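You operate a simulated robot arm through the tools that you are given. There is no shell and no other tool. Be economical: measure what you need, move in short steps, check, and stop when the job is done.

Carry out the task below with a simulated robot arm. There is one attempt and no reset: what you move stays moved.

TASK
Put one of the spacer forks from the top of the motor table on the oblong steel plate.

It is judged by the outcome, as a careful person would: the job done as asked, and still so three seconds after it is handed in. It fails if anything else is knocked over, pushed out of place, dropped, spilled or broken.

THE ROBOT
A 7-joint arm with a two-finger parallel gripper, fixed in place. Base frame: the origin is at the foot of the arm, x ahead of it, y to its left, z up; the work surface is at about z = 0.85. Lengths are in m, angles in degrees, forces in N, time in s.
With the tool pointing down near the work surface it reaches from about 0.24 to 0.68 m from the base axis. Its first joint turns from -66.0 to 66.0 degrees. Payload 2.4 kg.
Tool frame: the origin (TCP) lies between the finger pads and is the grasp point; the fingertips stand 0.03 m ahead of it; z points along the fingers, y is the line along which they close. The gripper opens to 0.094 m. The fingers are 0.028 m wide and 0.01 m thick; the gripper's body (0.05 by 0.096 m) begins 0.055 m behind the TCP.
Orientation is told as [roll, pitch, yaw] about the base's x, y, z axes, in that order, counted from this pose: with the fingers straight down and closing along the base's y, the tool's x points along the base's -x, its y along +y and its z along -z.

THE INTERFACE
- The arm moves only by the tool send_rows. Its argument "targets" is one flat list of numbers, 7 for each row, row after row: the shift along the tool's x, y, z in m, then the turn, a rotation vector about the tool's x, y, z in rad, then the finger opening in m, from 0 to 0.094. In form: [tx, ty, tz, wx, wy, wz, claw, tx, ty, tz, wx, wy, wz, claw, ...]. A call has 1 to 20 rows; each row shifts and turns the commanded pose from where the row before left it, along the tool's axes as they then stand. A row lasts 0.2 s, in which the tool goes at most 0.05 m and 8.6 degrees; a call with a longer step from one row to the next is refused whole, and so is a gripper value outside its range. A pose out of reach is approached as far as the arm can. The call stops where the force on the tool passes 40 N (or 10 N more than at its start, if that is more) or the arm is blocked; 0.2 s more then pass. The fingers move at their own pace (about 0.153 m/s each) and stop on an object; they squeeze with about 30 N. The grip force told is the motor's: it shows also when the fingers shut on nothing. Time passes only in rows, and 0.2 s behind the last, so rows that do not move let the fingers close. It gives the time, the measured TCP pose, the force on the tool (base axes), the opening and the grip force at its end, in the units of the frame above (readings bear some noise), and new pictures: "views" is both (left out), scene, wrist or none.
- Cameras (640 x 400 px; columns grow to the right, rows downward): "scene" is fixed at [0.0447, 0.487, 1.4308]; the picture's right is [-0.64, -0.77, 0.00], its down [-0.53, 0.45, -0.72] and it looks along [0.55, -0.46, -0.70] (base axes); focal length 326 px, centre (320, 200). "wrist" rides on the gripper at [-0.037, 0, -0.058] in the tool frame; the picture's right is [0.00, -1.00, 0.00], its down [0.97, 0.00, -0.24] and it looks along [0.24, 0.00, 0.97] (tool axes); focal length 218 px, centre (320, 200).
- locate(camera, pixels): for up to 12 pixels [column, row] of the newest picture of that camera ("zoom" is the newest enlarged one), the place [x, y, z] in the base frame of the surface seen there, good to about 0.002 m. No time passes.
- inspect(camera, box): a new picture of the part [left, top, right, bottom] of that camera's present view, enlarged. No time passes.
- finish_job(): hands the job in; it is judged then, once.

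Work in short steps. Measure before you move; look again where a grasp or a placing could have gone wrong, and mend it. You have 60 turns and 120 pictures in all, those below and enlarged ones among them. Open the gripper and draw the arm clear of the work before you hand the job in, unless the task says otherwise; then end with one line.

The tools are called after ">>>" as a command line: name --argument value ..., lists and objects as JSON in quotes. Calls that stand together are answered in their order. send_rows: Moves the arm, as the interface text tells. Its arguments: {"type":"object","properties":{"targets":{"type":"array"},"views":{"type":"string","enum":["both","scene","wrist","none"]}},"required":["targets"]} The other tools are called the same way: locate (camera, pixels) gives the place of the surface under pixels of a picture; inspect (camera, box) takes an enlarged picture of a part of a camera's view; finish_job () hands the job in.

At the start:

```text
t: 0.0
tcp_pos: [0.3543, 0.1858, 1.1208]
orientation: [0.1, 0.0, 0.0]
contact_force: [0.3, -1.6, 0.4]
opening: 0.0939
grasp_force: 0.0
```

scene: 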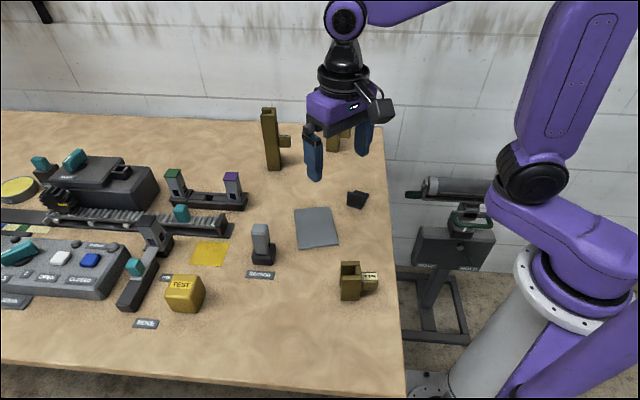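
wrist: 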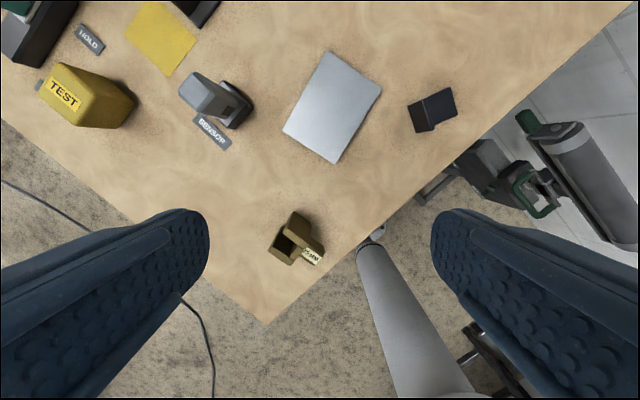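

I'll enlarge the left of the scene to find the spacer forks and the motor table.

>>> inspect --camera "scene" --box '[0, 130, 200, 255]'

>>> inspect --camera "scene" --box '[100, 130, 400, 318]'

>>> inspect --camera "scene" --box '[0, 200, 200, 325]'

```text
3.20 times, centred on (100, 192) of scene
```

zoom: 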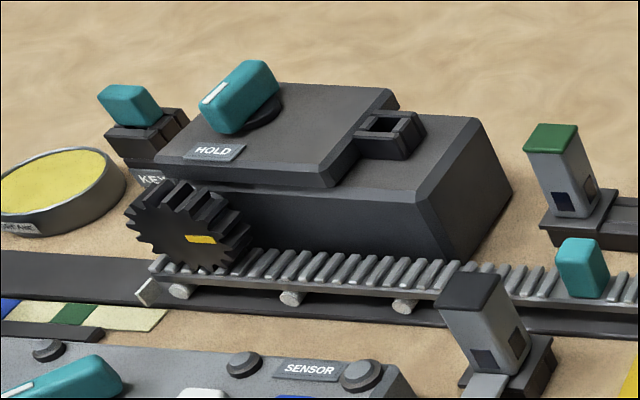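

```text
2.13 times, centred on (250, 224) of scene
```

zoom: 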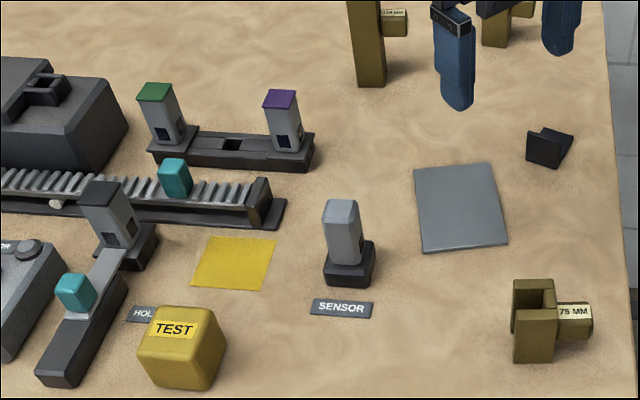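

```text
3.20 times, centred on (100, 262) of scene
```

zoom: 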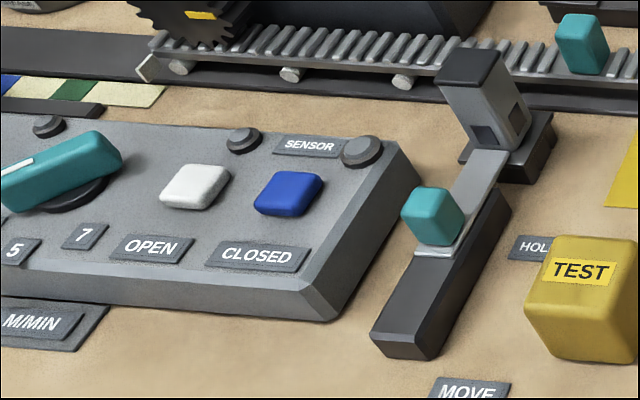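

Olive forks labelled in mm stand at (350,280), (270,140) and (335,135); the grey plate is at (316,228). I'll look closer and measure.

>>> inspect --camera "scene" --box '[240, 90, 400, 190]'

>>> locate --camera "scene" --pixels '[[295, 209], [331, 207], [337, 243], [300, 249], [316, 228], [345, 320], [269, 110], [275, 165], [286, 142], [320, 270], [359, 193], [350, 205]]'

>>> inspect --camera "scene" --box '[320, 245, 400, 310]'

>>> inspect --camera "wrist" --box '[240, 190, 360, 280]'

```text
4.00 times, centred on (320, 140) of scene
```

zoom: 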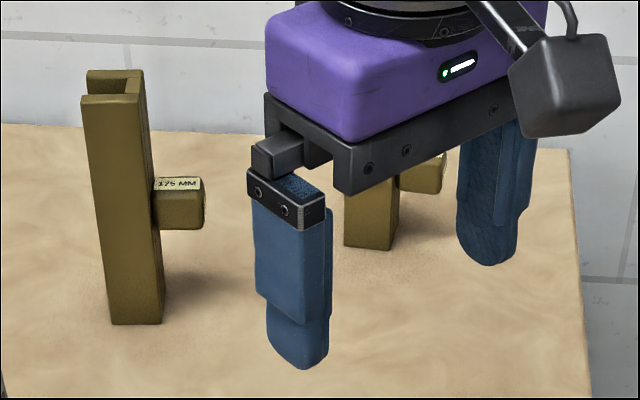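

```text
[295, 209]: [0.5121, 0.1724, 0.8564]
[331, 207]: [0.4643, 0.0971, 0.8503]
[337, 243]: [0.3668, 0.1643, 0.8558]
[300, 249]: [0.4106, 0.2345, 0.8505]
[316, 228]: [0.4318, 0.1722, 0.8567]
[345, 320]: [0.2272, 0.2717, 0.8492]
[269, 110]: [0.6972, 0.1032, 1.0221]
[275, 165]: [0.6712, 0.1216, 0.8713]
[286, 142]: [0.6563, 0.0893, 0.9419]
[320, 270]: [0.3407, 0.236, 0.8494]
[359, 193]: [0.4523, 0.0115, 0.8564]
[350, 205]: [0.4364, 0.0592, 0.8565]
```

```text
6.15 times, centred on (360, 278) of scene
```

zoom: 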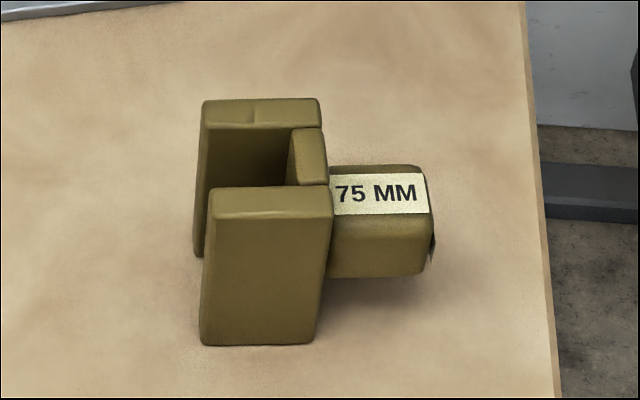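

```text
4.44 times, centred on (300, 235) of wrist
```

zoom: 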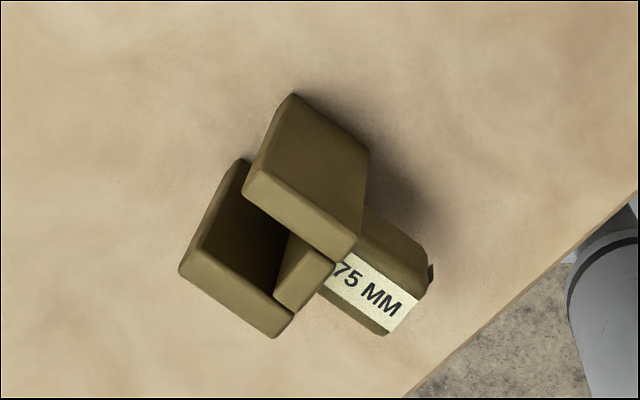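

The 75 MM fork is short and isolated, so I'll take it; I measure its geometry in the newest zoom.

>>> locate --camera "zoom" --pixels '[[293, 97], [365, 150], [350, 245], [250, 185], [240, 165], [185, 265], [280, 325], [325, 265], [425, 240], [380, 320], [335, 270], [300, 260]]'

>>> locate --camera "scene" --pixels '[[347, 271], [359, 270], [346, 259], [358, 259], [358, 263], [347, 285], [358, 285], [375, 269], [375, 275], [365, 275], [365, 268]]'

```text
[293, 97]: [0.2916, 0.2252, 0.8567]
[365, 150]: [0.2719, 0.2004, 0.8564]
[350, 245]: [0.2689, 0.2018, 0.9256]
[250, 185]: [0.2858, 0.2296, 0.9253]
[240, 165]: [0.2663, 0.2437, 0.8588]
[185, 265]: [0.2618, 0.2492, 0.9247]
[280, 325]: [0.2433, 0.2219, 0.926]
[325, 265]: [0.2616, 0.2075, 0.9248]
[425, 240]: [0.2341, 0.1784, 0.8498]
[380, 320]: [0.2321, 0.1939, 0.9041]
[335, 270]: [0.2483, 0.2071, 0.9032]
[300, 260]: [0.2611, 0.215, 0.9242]
```

```text
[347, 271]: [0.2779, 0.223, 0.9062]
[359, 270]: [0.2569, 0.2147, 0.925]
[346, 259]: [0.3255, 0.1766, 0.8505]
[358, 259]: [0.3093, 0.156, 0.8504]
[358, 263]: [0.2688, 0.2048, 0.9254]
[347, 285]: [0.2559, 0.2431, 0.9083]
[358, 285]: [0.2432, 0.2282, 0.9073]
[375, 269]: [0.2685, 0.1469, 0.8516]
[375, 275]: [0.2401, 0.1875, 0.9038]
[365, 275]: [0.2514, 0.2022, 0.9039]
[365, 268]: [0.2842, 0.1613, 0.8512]
```

Fork top at z≈0.925, U centre ≈(0.267,0.224), legs' outer faces 38 mm apart along (0.78,-0.62). I turn the tool yaw +51.5°, move above it and come down to z≈1.0 to check.

>>> send_rows --targets '[0, 0, 0, 0, 0, -0.1284, 0.094, 0, 0, 0, 0, 0, -0.1284, 0.094, 0, 0, 0, 0, 0, -0.1284, 0.094, 0, 0, 0, 0, 0, -0.1284, 0.094, 0, 0, 0, 0, 0, -0.1284, 0.094, 0, 0, 0, 0, 0, -0.1284, 0.094, 0, 0, 0, 0, 0, -0.1284, 0.094, 0.0081, 0.0306, 0, 0, 0, 0, 0.094, 0.0081, 0.0306, 0, 0, 0, 0, 0.094, 0.0081, 0.0306, 0, 0, 0, 0, 0.094, 0, 0, 0.04, 0, 0, 0, 0.094, 0, 0, 0.04, 0, 0, 0, 0.094, 0, 0, 0.04, 0, 0, 0, 0.094, 0, 0, 0, 0, 0, 0, 0.094]'

```text
t: 3.0
tcp_pos: [0.2657, 0.223, 1.001]
orientation: [0.0, -0.1, 51.5]
contact_force: [0.1, 0.0, -0.1]
opening: 0.0942
grasp_force: 0.1
```

scene: 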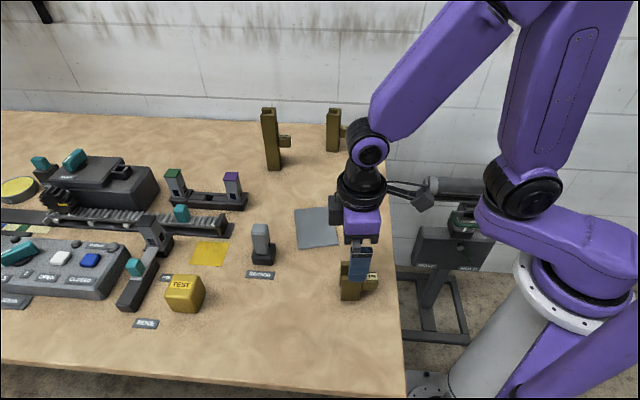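
wrist: 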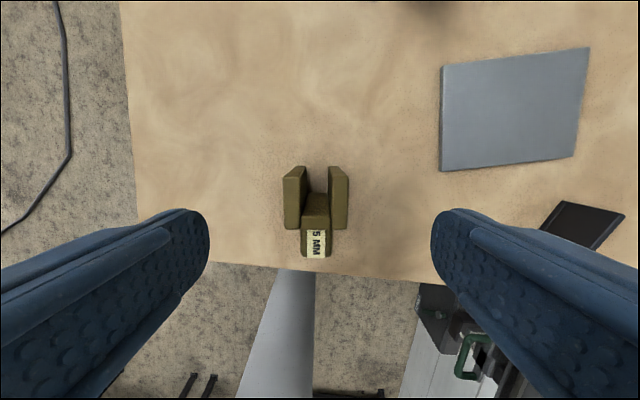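

The fork is squarely between the fingers (cols 284–348). I verify leg tops before descending.

>>> locate --camera "wrist" --pixels '[[286, 181], [286, 226], [298, 226], [333, 226], [345, 226], [345, 181], [315, 252], [315, 225]]'

```text
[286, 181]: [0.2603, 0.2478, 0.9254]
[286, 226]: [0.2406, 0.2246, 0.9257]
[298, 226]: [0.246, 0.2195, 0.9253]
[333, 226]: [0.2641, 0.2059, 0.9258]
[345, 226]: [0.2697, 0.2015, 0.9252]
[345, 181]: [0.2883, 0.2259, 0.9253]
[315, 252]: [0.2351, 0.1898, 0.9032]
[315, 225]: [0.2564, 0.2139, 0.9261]
```

Centre is (0.2647,0.225): shift 2 mm along tool y, descend 0.108 to z≈0.893 and close.

>>> send_rows --targets '[0, 0.002, 0.036, 0, 0, 0, 0.094, 0, 0, 0.036, 0, 0, 0, 0.094, 0, 0, 0.036, 0, 0, 0, 0.094, 0, 0, 0, 0, 0, 0, 0.094, 0, 0, 0, 0, 0, 0, 0.03, 0, 0, 0, 0, 0, 0, 0.03, 0, 0, 0, 0, 0, 0, 0.03]'

```text
t: 4.6
tcp_pos: [0.2652, 0.2229, 0.8922]
orientation: [0.0, 0.0, 51.5]
contact_force: [0.4, -0.1, 0.1]
opening: 0.0461
grasp_force: 29.6
```

scene: 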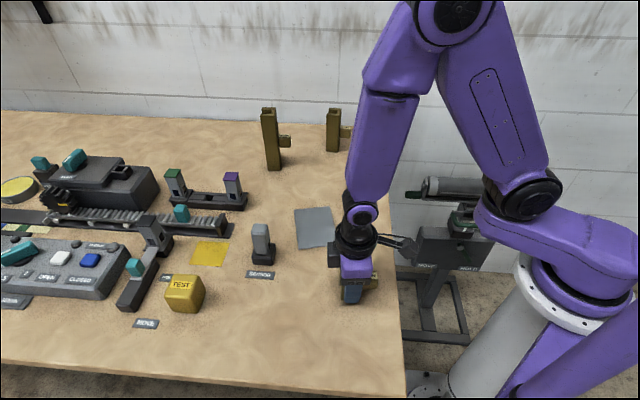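
wrist: 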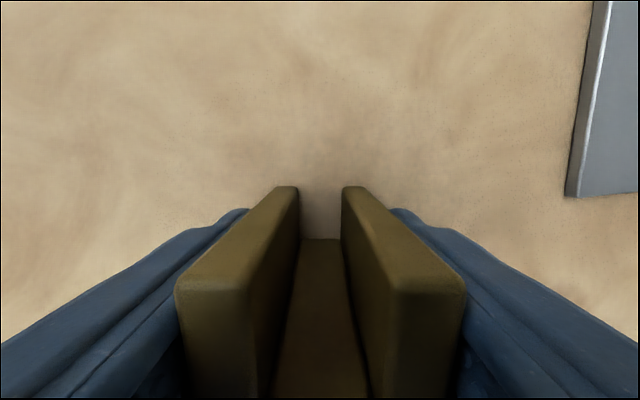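

Grip holds at 29.6 N. Lift 8 cm and check.

>>> send_rows --targets '[0, 0, -0.02, 0, 0, 0, 0.03, 0, 0, -0.03, 0, 0, 0, 0.03, 0, 0, -0.03, 0, 0, 0, 0.03, 0, 0, 0, 0, 0, 0, 0.03]'

```text
t: 5.6
tcp_pos: [0.264, 0.2248, 0.9733]
orientation: [0.0, 0.0, 51.5]
contact_force: [-0.7, -0.3, -3.8]
opening: 0.0414
grasp_force: 29.5
```

scene: 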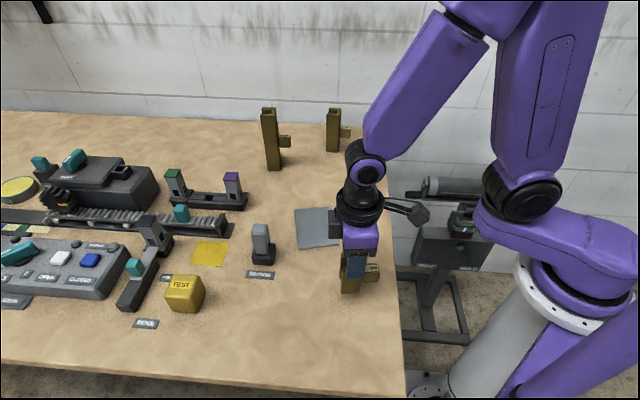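
wrist: 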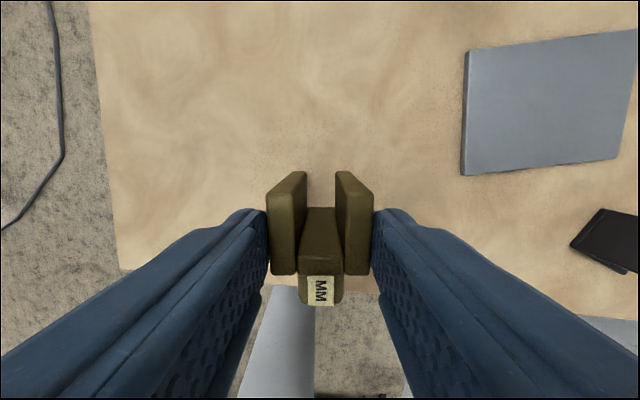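

The fork looks lower in the fingers (the fingers were still closing when I lifted). I measure where it hangs now.

>>> locate --camera "wrist" --pixels '[[290, 215], [355, 215], [290, 265], [345, 265], [320, 250], [321, 295], [300, 180], [345, 180]]'

>>> inspect --camera "scene" --box '[320, 215, 420, 305]'

```text
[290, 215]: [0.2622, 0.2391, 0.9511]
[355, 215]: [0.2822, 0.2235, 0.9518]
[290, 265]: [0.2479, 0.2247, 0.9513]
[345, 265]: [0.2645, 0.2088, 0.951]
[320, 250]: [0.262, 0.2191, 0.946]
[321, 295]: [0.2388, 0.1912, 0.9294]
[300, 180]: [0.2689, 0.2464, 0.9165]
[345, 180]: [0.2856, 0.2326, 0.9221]
```

```text
4.44 times, centred on (370, 260) of scene
```

zoom: 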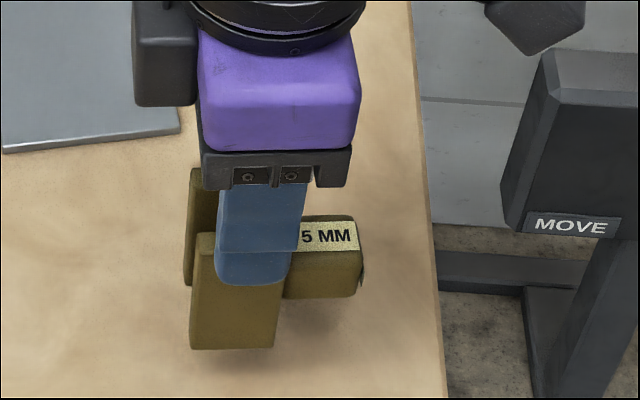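

The fork is level but held only by its top 9 mm. I set it back down (26 mm), open slowly, descend again and grip with full closing time.

>>> send_rows --targets '[0, 0, 0.01, 0, 0, 0, 0.03, 0, 0, 0.01, 0, 0, 0, 0.03, 0, 0, 0.005, 0, 0, 0, 0.03, 0, 0, 0, 0, 0, 0, 0.03, 0, 0, 0, 0, 0, 0, 0.03]'

```text
t: 6.8
tcp_pos: [0.2644, 0.2244, 0.9466]
orientation: [0.0, -0.1, 51.5]
contact_force: [-0.5, 0.4, -4.1]
opening: 0.0414
grasp_force: 29.9
```

scene: 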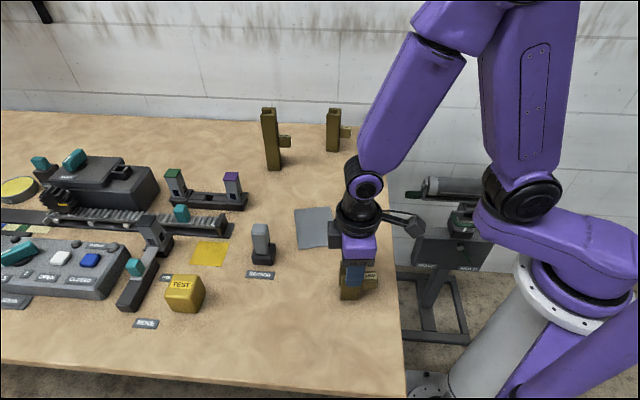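
wrist: 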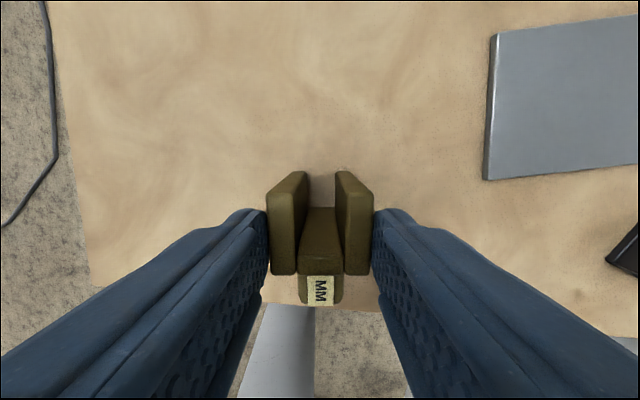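

Force still shows its weight (-4.1 N); lower 1 mm at a time until it rests.

>>> send_rows --targets '[0, 0, 0.001, 0, 0, 0, 0.03, 0, 0, 0, 0, 0, 0, 0.03]' --views "none"

>>> locate --camera "wrist" --pixels '[[290, 215], [355, 215], [290, 265], [352, 265]]'

```text
t: 7.4
tcp_pos: [0.2659, 0.2255, 0.9466]
orientation: [0.0, 0.0, 51.5]
contact_force: [2.1, -4.0, 18.1]
opening: 0.0415
grasp_force: 30.0
```

```text
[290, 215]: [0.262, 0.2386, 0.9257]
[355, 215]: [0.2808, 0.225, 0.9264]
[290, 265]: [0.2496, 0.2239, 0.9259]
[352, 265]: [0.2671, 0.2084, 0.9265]
```

It now rests on the table (18 N). Open, descend to z≈0.892, close with ample time.

>>> send_rows --targets '[0, 0, 0, 0, 0, 0, 0.08, 0, 0, 0, 0, 0, 0, 0.08, 0, 0, 0.027, 0, 0, 0, 0.08, 0, 0, 0.027, 0, 0, 0, 0.08, 0, 0, 0, 0, 0, 0, 0.03, 0, 0, 0, 0, 0, 0, 0.03, 0, 0, 0, 0, 0, 0, 0.03, 0, 0, 0, 0, 0, 0, 0.03, 0, 0, 0, 0, 0, 0, 0.03, 0, 0, 0, 0, 0, 0, 0.03]'

```text
t: 9.6
tcp_pos: [0.2644, 0.2253, 0.8927]
orientation: [0.0, 0.0, 51.5]
contact_force: [0.0, -0.2, -0.4]
opening: 0.046
grasp_force: 30.1
```

scene: 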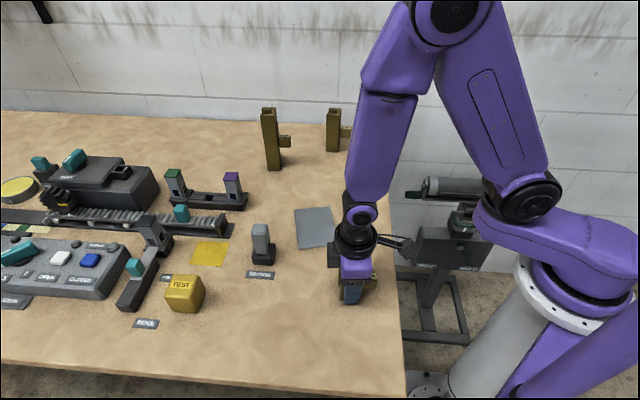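
wrist: 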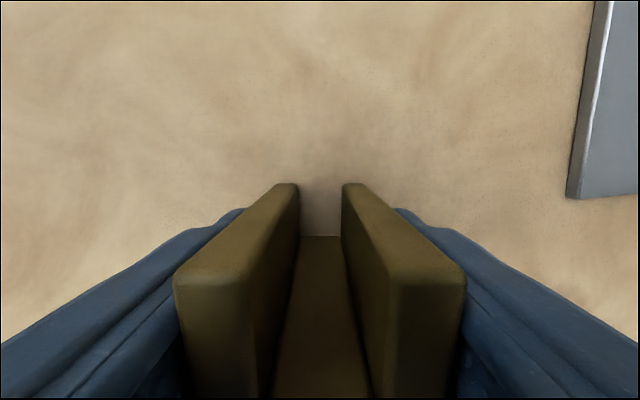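

The legs widen slightly lower down (0.046 vs 0.041), so I test this grip with a slow lift of 6 mm.

>>> send_rows --targets '[0, 0, -0.002, 0, 0, 0, 0.0, 0, 0, -0.002, 0, 0, 0, 0.0, 0, 0, -0.002, 0, 0, 0, 0.0, 0, 0, 0, 0, 0, 0, 0.0]' --views "wrist"

```text
t: 10.6
tcp_pos: [0.2645, 0.2256, 0.8985]
orientation: [0.1, -0.1, 51.5]
contact_force: [-0.3, -0.7, -2.9]
opening: 0.0463
grasp_force: 30.5
```

wrist: 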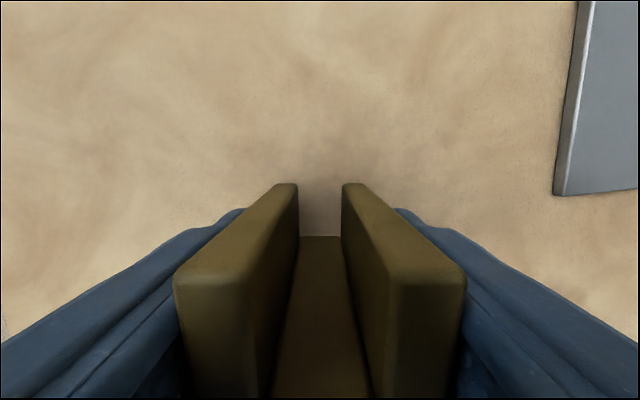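

The fork came up without slipping. Continue gently, 3 mm per row.

>>> send_rows --targets '[0, 0, -0.002, 0, 0, 0, 0, 0, 0, -0.003, 0, 0, 0, 0, 0, 0, -0.003, 0, 0, 0, 0, 0, 0, -0.003, 0, 0, 0, 0, 0, 0, -0.003, 0, 0, 0, 0, 0, 0, -0.003, 0, 0, 0, 0, 0, 0, -0.003, 0, 0, 0, 0, 0, 0, -0.003, 0, 0, 0, 0, 0, 0, -0.002, 0, 0, 0, 0, 0, 0, 0, 0, 0, 0, 0]'

```text
t: 12.8
tcp_pos: [0.2645, 0.2253, 0.9237]
orientation: [0.0, 0.0, 51.4]
contact_force: [0.4, 0.3, -3.5]
opening: 0.0461
grasp_force: 29.8
```

scene: 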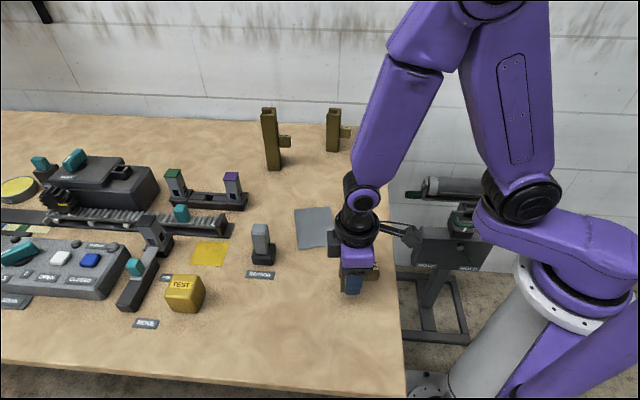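
wrist: 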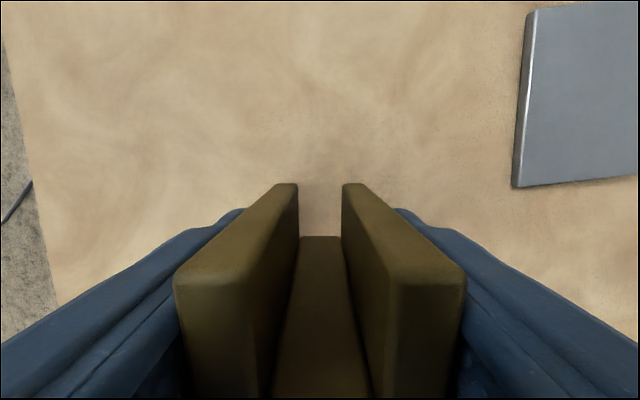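

No slip. Gentle horizontal carry to TCP (0.447,0.179), so the fork's whole outline is centred over the plate.

>>> send_rows --targets '[-0.00155, -0.00343, 0, 0, 0, 0, 0, -0.00232, -0.00515, 0, 0, 0, 0, 0, -0.0031, -0.00686, 0, 0, 0, 0, 0, -0.00426, -0.00944, 0, 0, 0, 0, 0, -0.00426, -0.00944, 0, 0, 0, 0, 0, -0.00426, -0.00944, 0, 0, 0, 0, 0, -0.00426, -0.00944, 0, 0, 0, 0, 0, -0.00426, -0.00944, 0, 0, 0, 0, 0, -0.00426, -0.00944, 0, 0, 0, 0, 0, -0.00426, -0.00944, 0, 0, 0, 0, 0, -0.00426, -0.00944, 0, 0, 0, 0, 0, -0.00426, -0.00944, 0, 0, 0, 0, 0, -0.00426, -0.00944, 0, 0, 0, 0, 0, -0.00426, -0.00944, 0, 0, 0, 0, 0, -0.00426, -0.00944, 0, 0, 0, 0, 0, -0.00426, -0.00944, 0, 0, 0, 0, 0, -0.00426, -0.00944, 0, 0, 0, 0, 0, -0.00426, -0.00944, 0, 0, 0, 0, 0, -0.00348, -0.00772, 0, 0, 0, 0, 0, -0.0031, -0.00686, 0, 0, 0, 0, 0]'

```text
t: 17.0
tcp_pos: [0.4482, 0.1788, 0.9228]
orientation: [0.0, 0.0, 51.4]
contact_force: [0.0, 0.3, -2.4]
opening: 0.0466
grasp_force: 30.0
```

scene: 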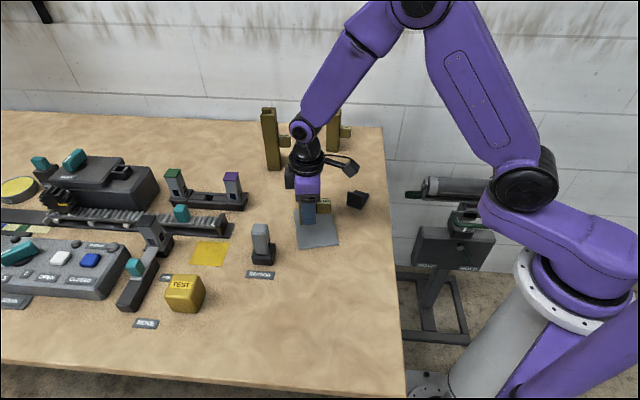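
wrist: 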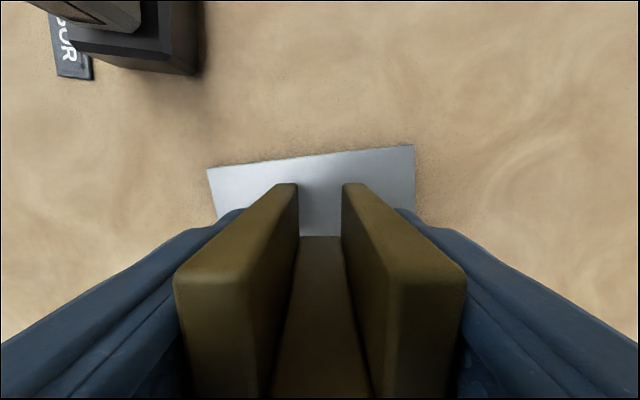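

Over the plate. Turn 6° to square it, then lower 20 mm gently.

>>> send_rows --targets '[0, 0, 0, 0, 0, -0.02, 0, 0, 0, 0, 0, 0, -0.03, 0, 0, 0, 0, 0, 0, -0.03, 0, 0, 0, 0, 0, 0, -0.02, 0, 0, 0, 0.003, 0, 0, 0, 0, 0, 0, 0.004, 0, 0, 0, 0, 0, 0, 0.004, 0, 0, 0, 0, 0, 0, 0.004, 0, 0, 0, 0, 0, 0, 0.003, 0, 0, 0, 0, 0, 0, 0.002, 0, 0, 0, 0, 0, 0, 0, 0, 0, 0, 0]'

```text
t: 19.4
tcp_pos: [0.4473, 0.1804, 0.9034]
orientation: [-0.1, -0.1, 57.3]
contact_force: [-0.6, -0.7, -2.7]
opening: 0.0461
grasp_force: 29.9
```

scene: 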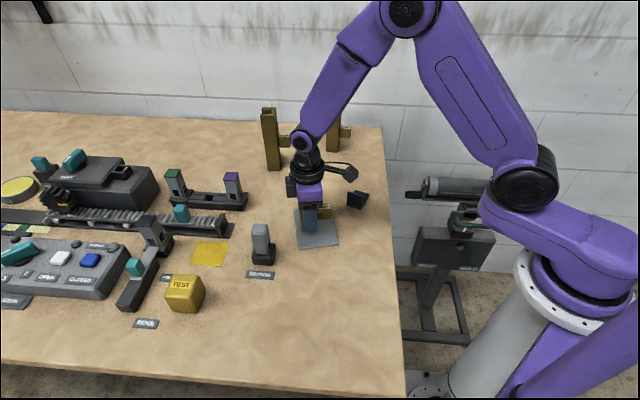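
wrist: 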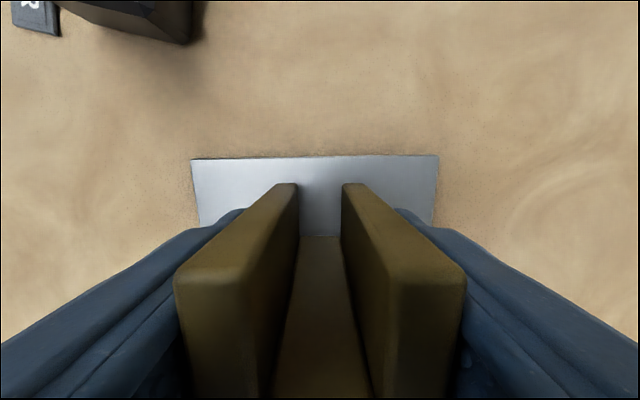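

Squared and still hanging. Lower 3 mm more in small steps.

>>> send_rows --targets '[0, 0, 0.001, 0, 0, 0, 0, 0, 0, 0.001, 0, 0, 0, 0, 0, 0, 0.001, 0, 0, 0, 0, 0, 0, 0, 0, 0, 0, 0]' --views "none"

```text
t: 20.4
tcp_pos: [0.4464, 0.179, 0.9011]
orientation: [0.0, 0.0, 57.3]
contact_force: [0.5, 0.8, -2.8]
opening: 0.046
grasp_force: 30.4
```

>>> send_rows --targets '[0, 0, 0.001, 0, 0, 0, 0, 0, 0, 0, 0, 0, 0, 0]' --views "none"

```text
t: 21.0
tcp_pos: [0.4463, 0.1797, 0.8994]
orientation: [0.0, 0.1, 57.3]
contact_force: [0.1, -0.1, -2.9]
opening: 0.0465
grasp_force: 30.5
```

Still hanging (-2.9 N); another millimetre.

>>> send_rows --targets '[0, 0, 0.001, 0, 0, 0, 0, 0, 0, 0, 0, 0, 0, 0]' --views "none"

```text
t: 21.6
tcp_pos: [0.4469, 0.1793, 0.8991]
orientation: [-0.1, 0.0, 57.3]
contact_force: [-1.9, -2.5, 12.7]
opening: 0.046
grasp_force: 30.4
```

It rests on the plate (+12.7 N). Open, then rise straight up.

>>> send_rows --targets '[0, 0, 0, 0, 0, 0, 0.055, 0, 0, 0, 0, 0, 0, 0.07, 0, 0, 0, 0, 0, 0, 0.08, 0, 0, 0, 0, 0, 0, 0.08, 0, 0, -0.01, 0, 0, 0, 0.08, 0, 0, -0.03, 0, 0, 0, 0.08, 0, 0, -0.04, 0, 0, 0, 0.08, 0, 0, -0.04, 0, 0, 0, 0.08, 0, 0, -0.04, 0, 0, 0, 0.08, 0, 0, 0, 0, 0, 0, 0.08]'

```text
t: 23.8
tcp_pos: [0.448, 0.1795, 1.059]
orientation: [0.0, 0.1, 57.2]
contact_force: [-0.9, 1.1, 0.4]
opening: 0.0801
grasp_force: 0.2
```

scene: 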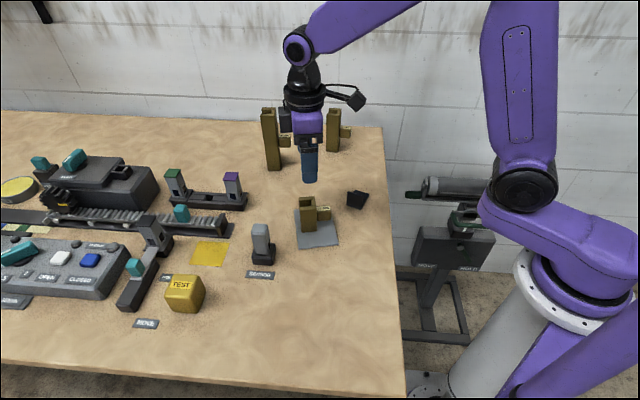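
wrist: 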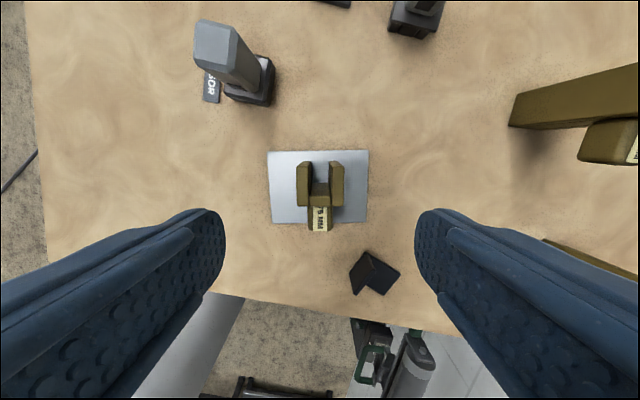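

The 75 MM fork stands upright on the plate, everything else is in place, and the gripper is open and clear about 16 cm above where it let go.

>>> finish_job

```text
The job is handed in.
```

I put the 75 MM spacer fork upright on the oblong steel plate and saw nothing else moved. It slipped in the grip on the first lift, so I set it back on the table and regripped it before moving it.
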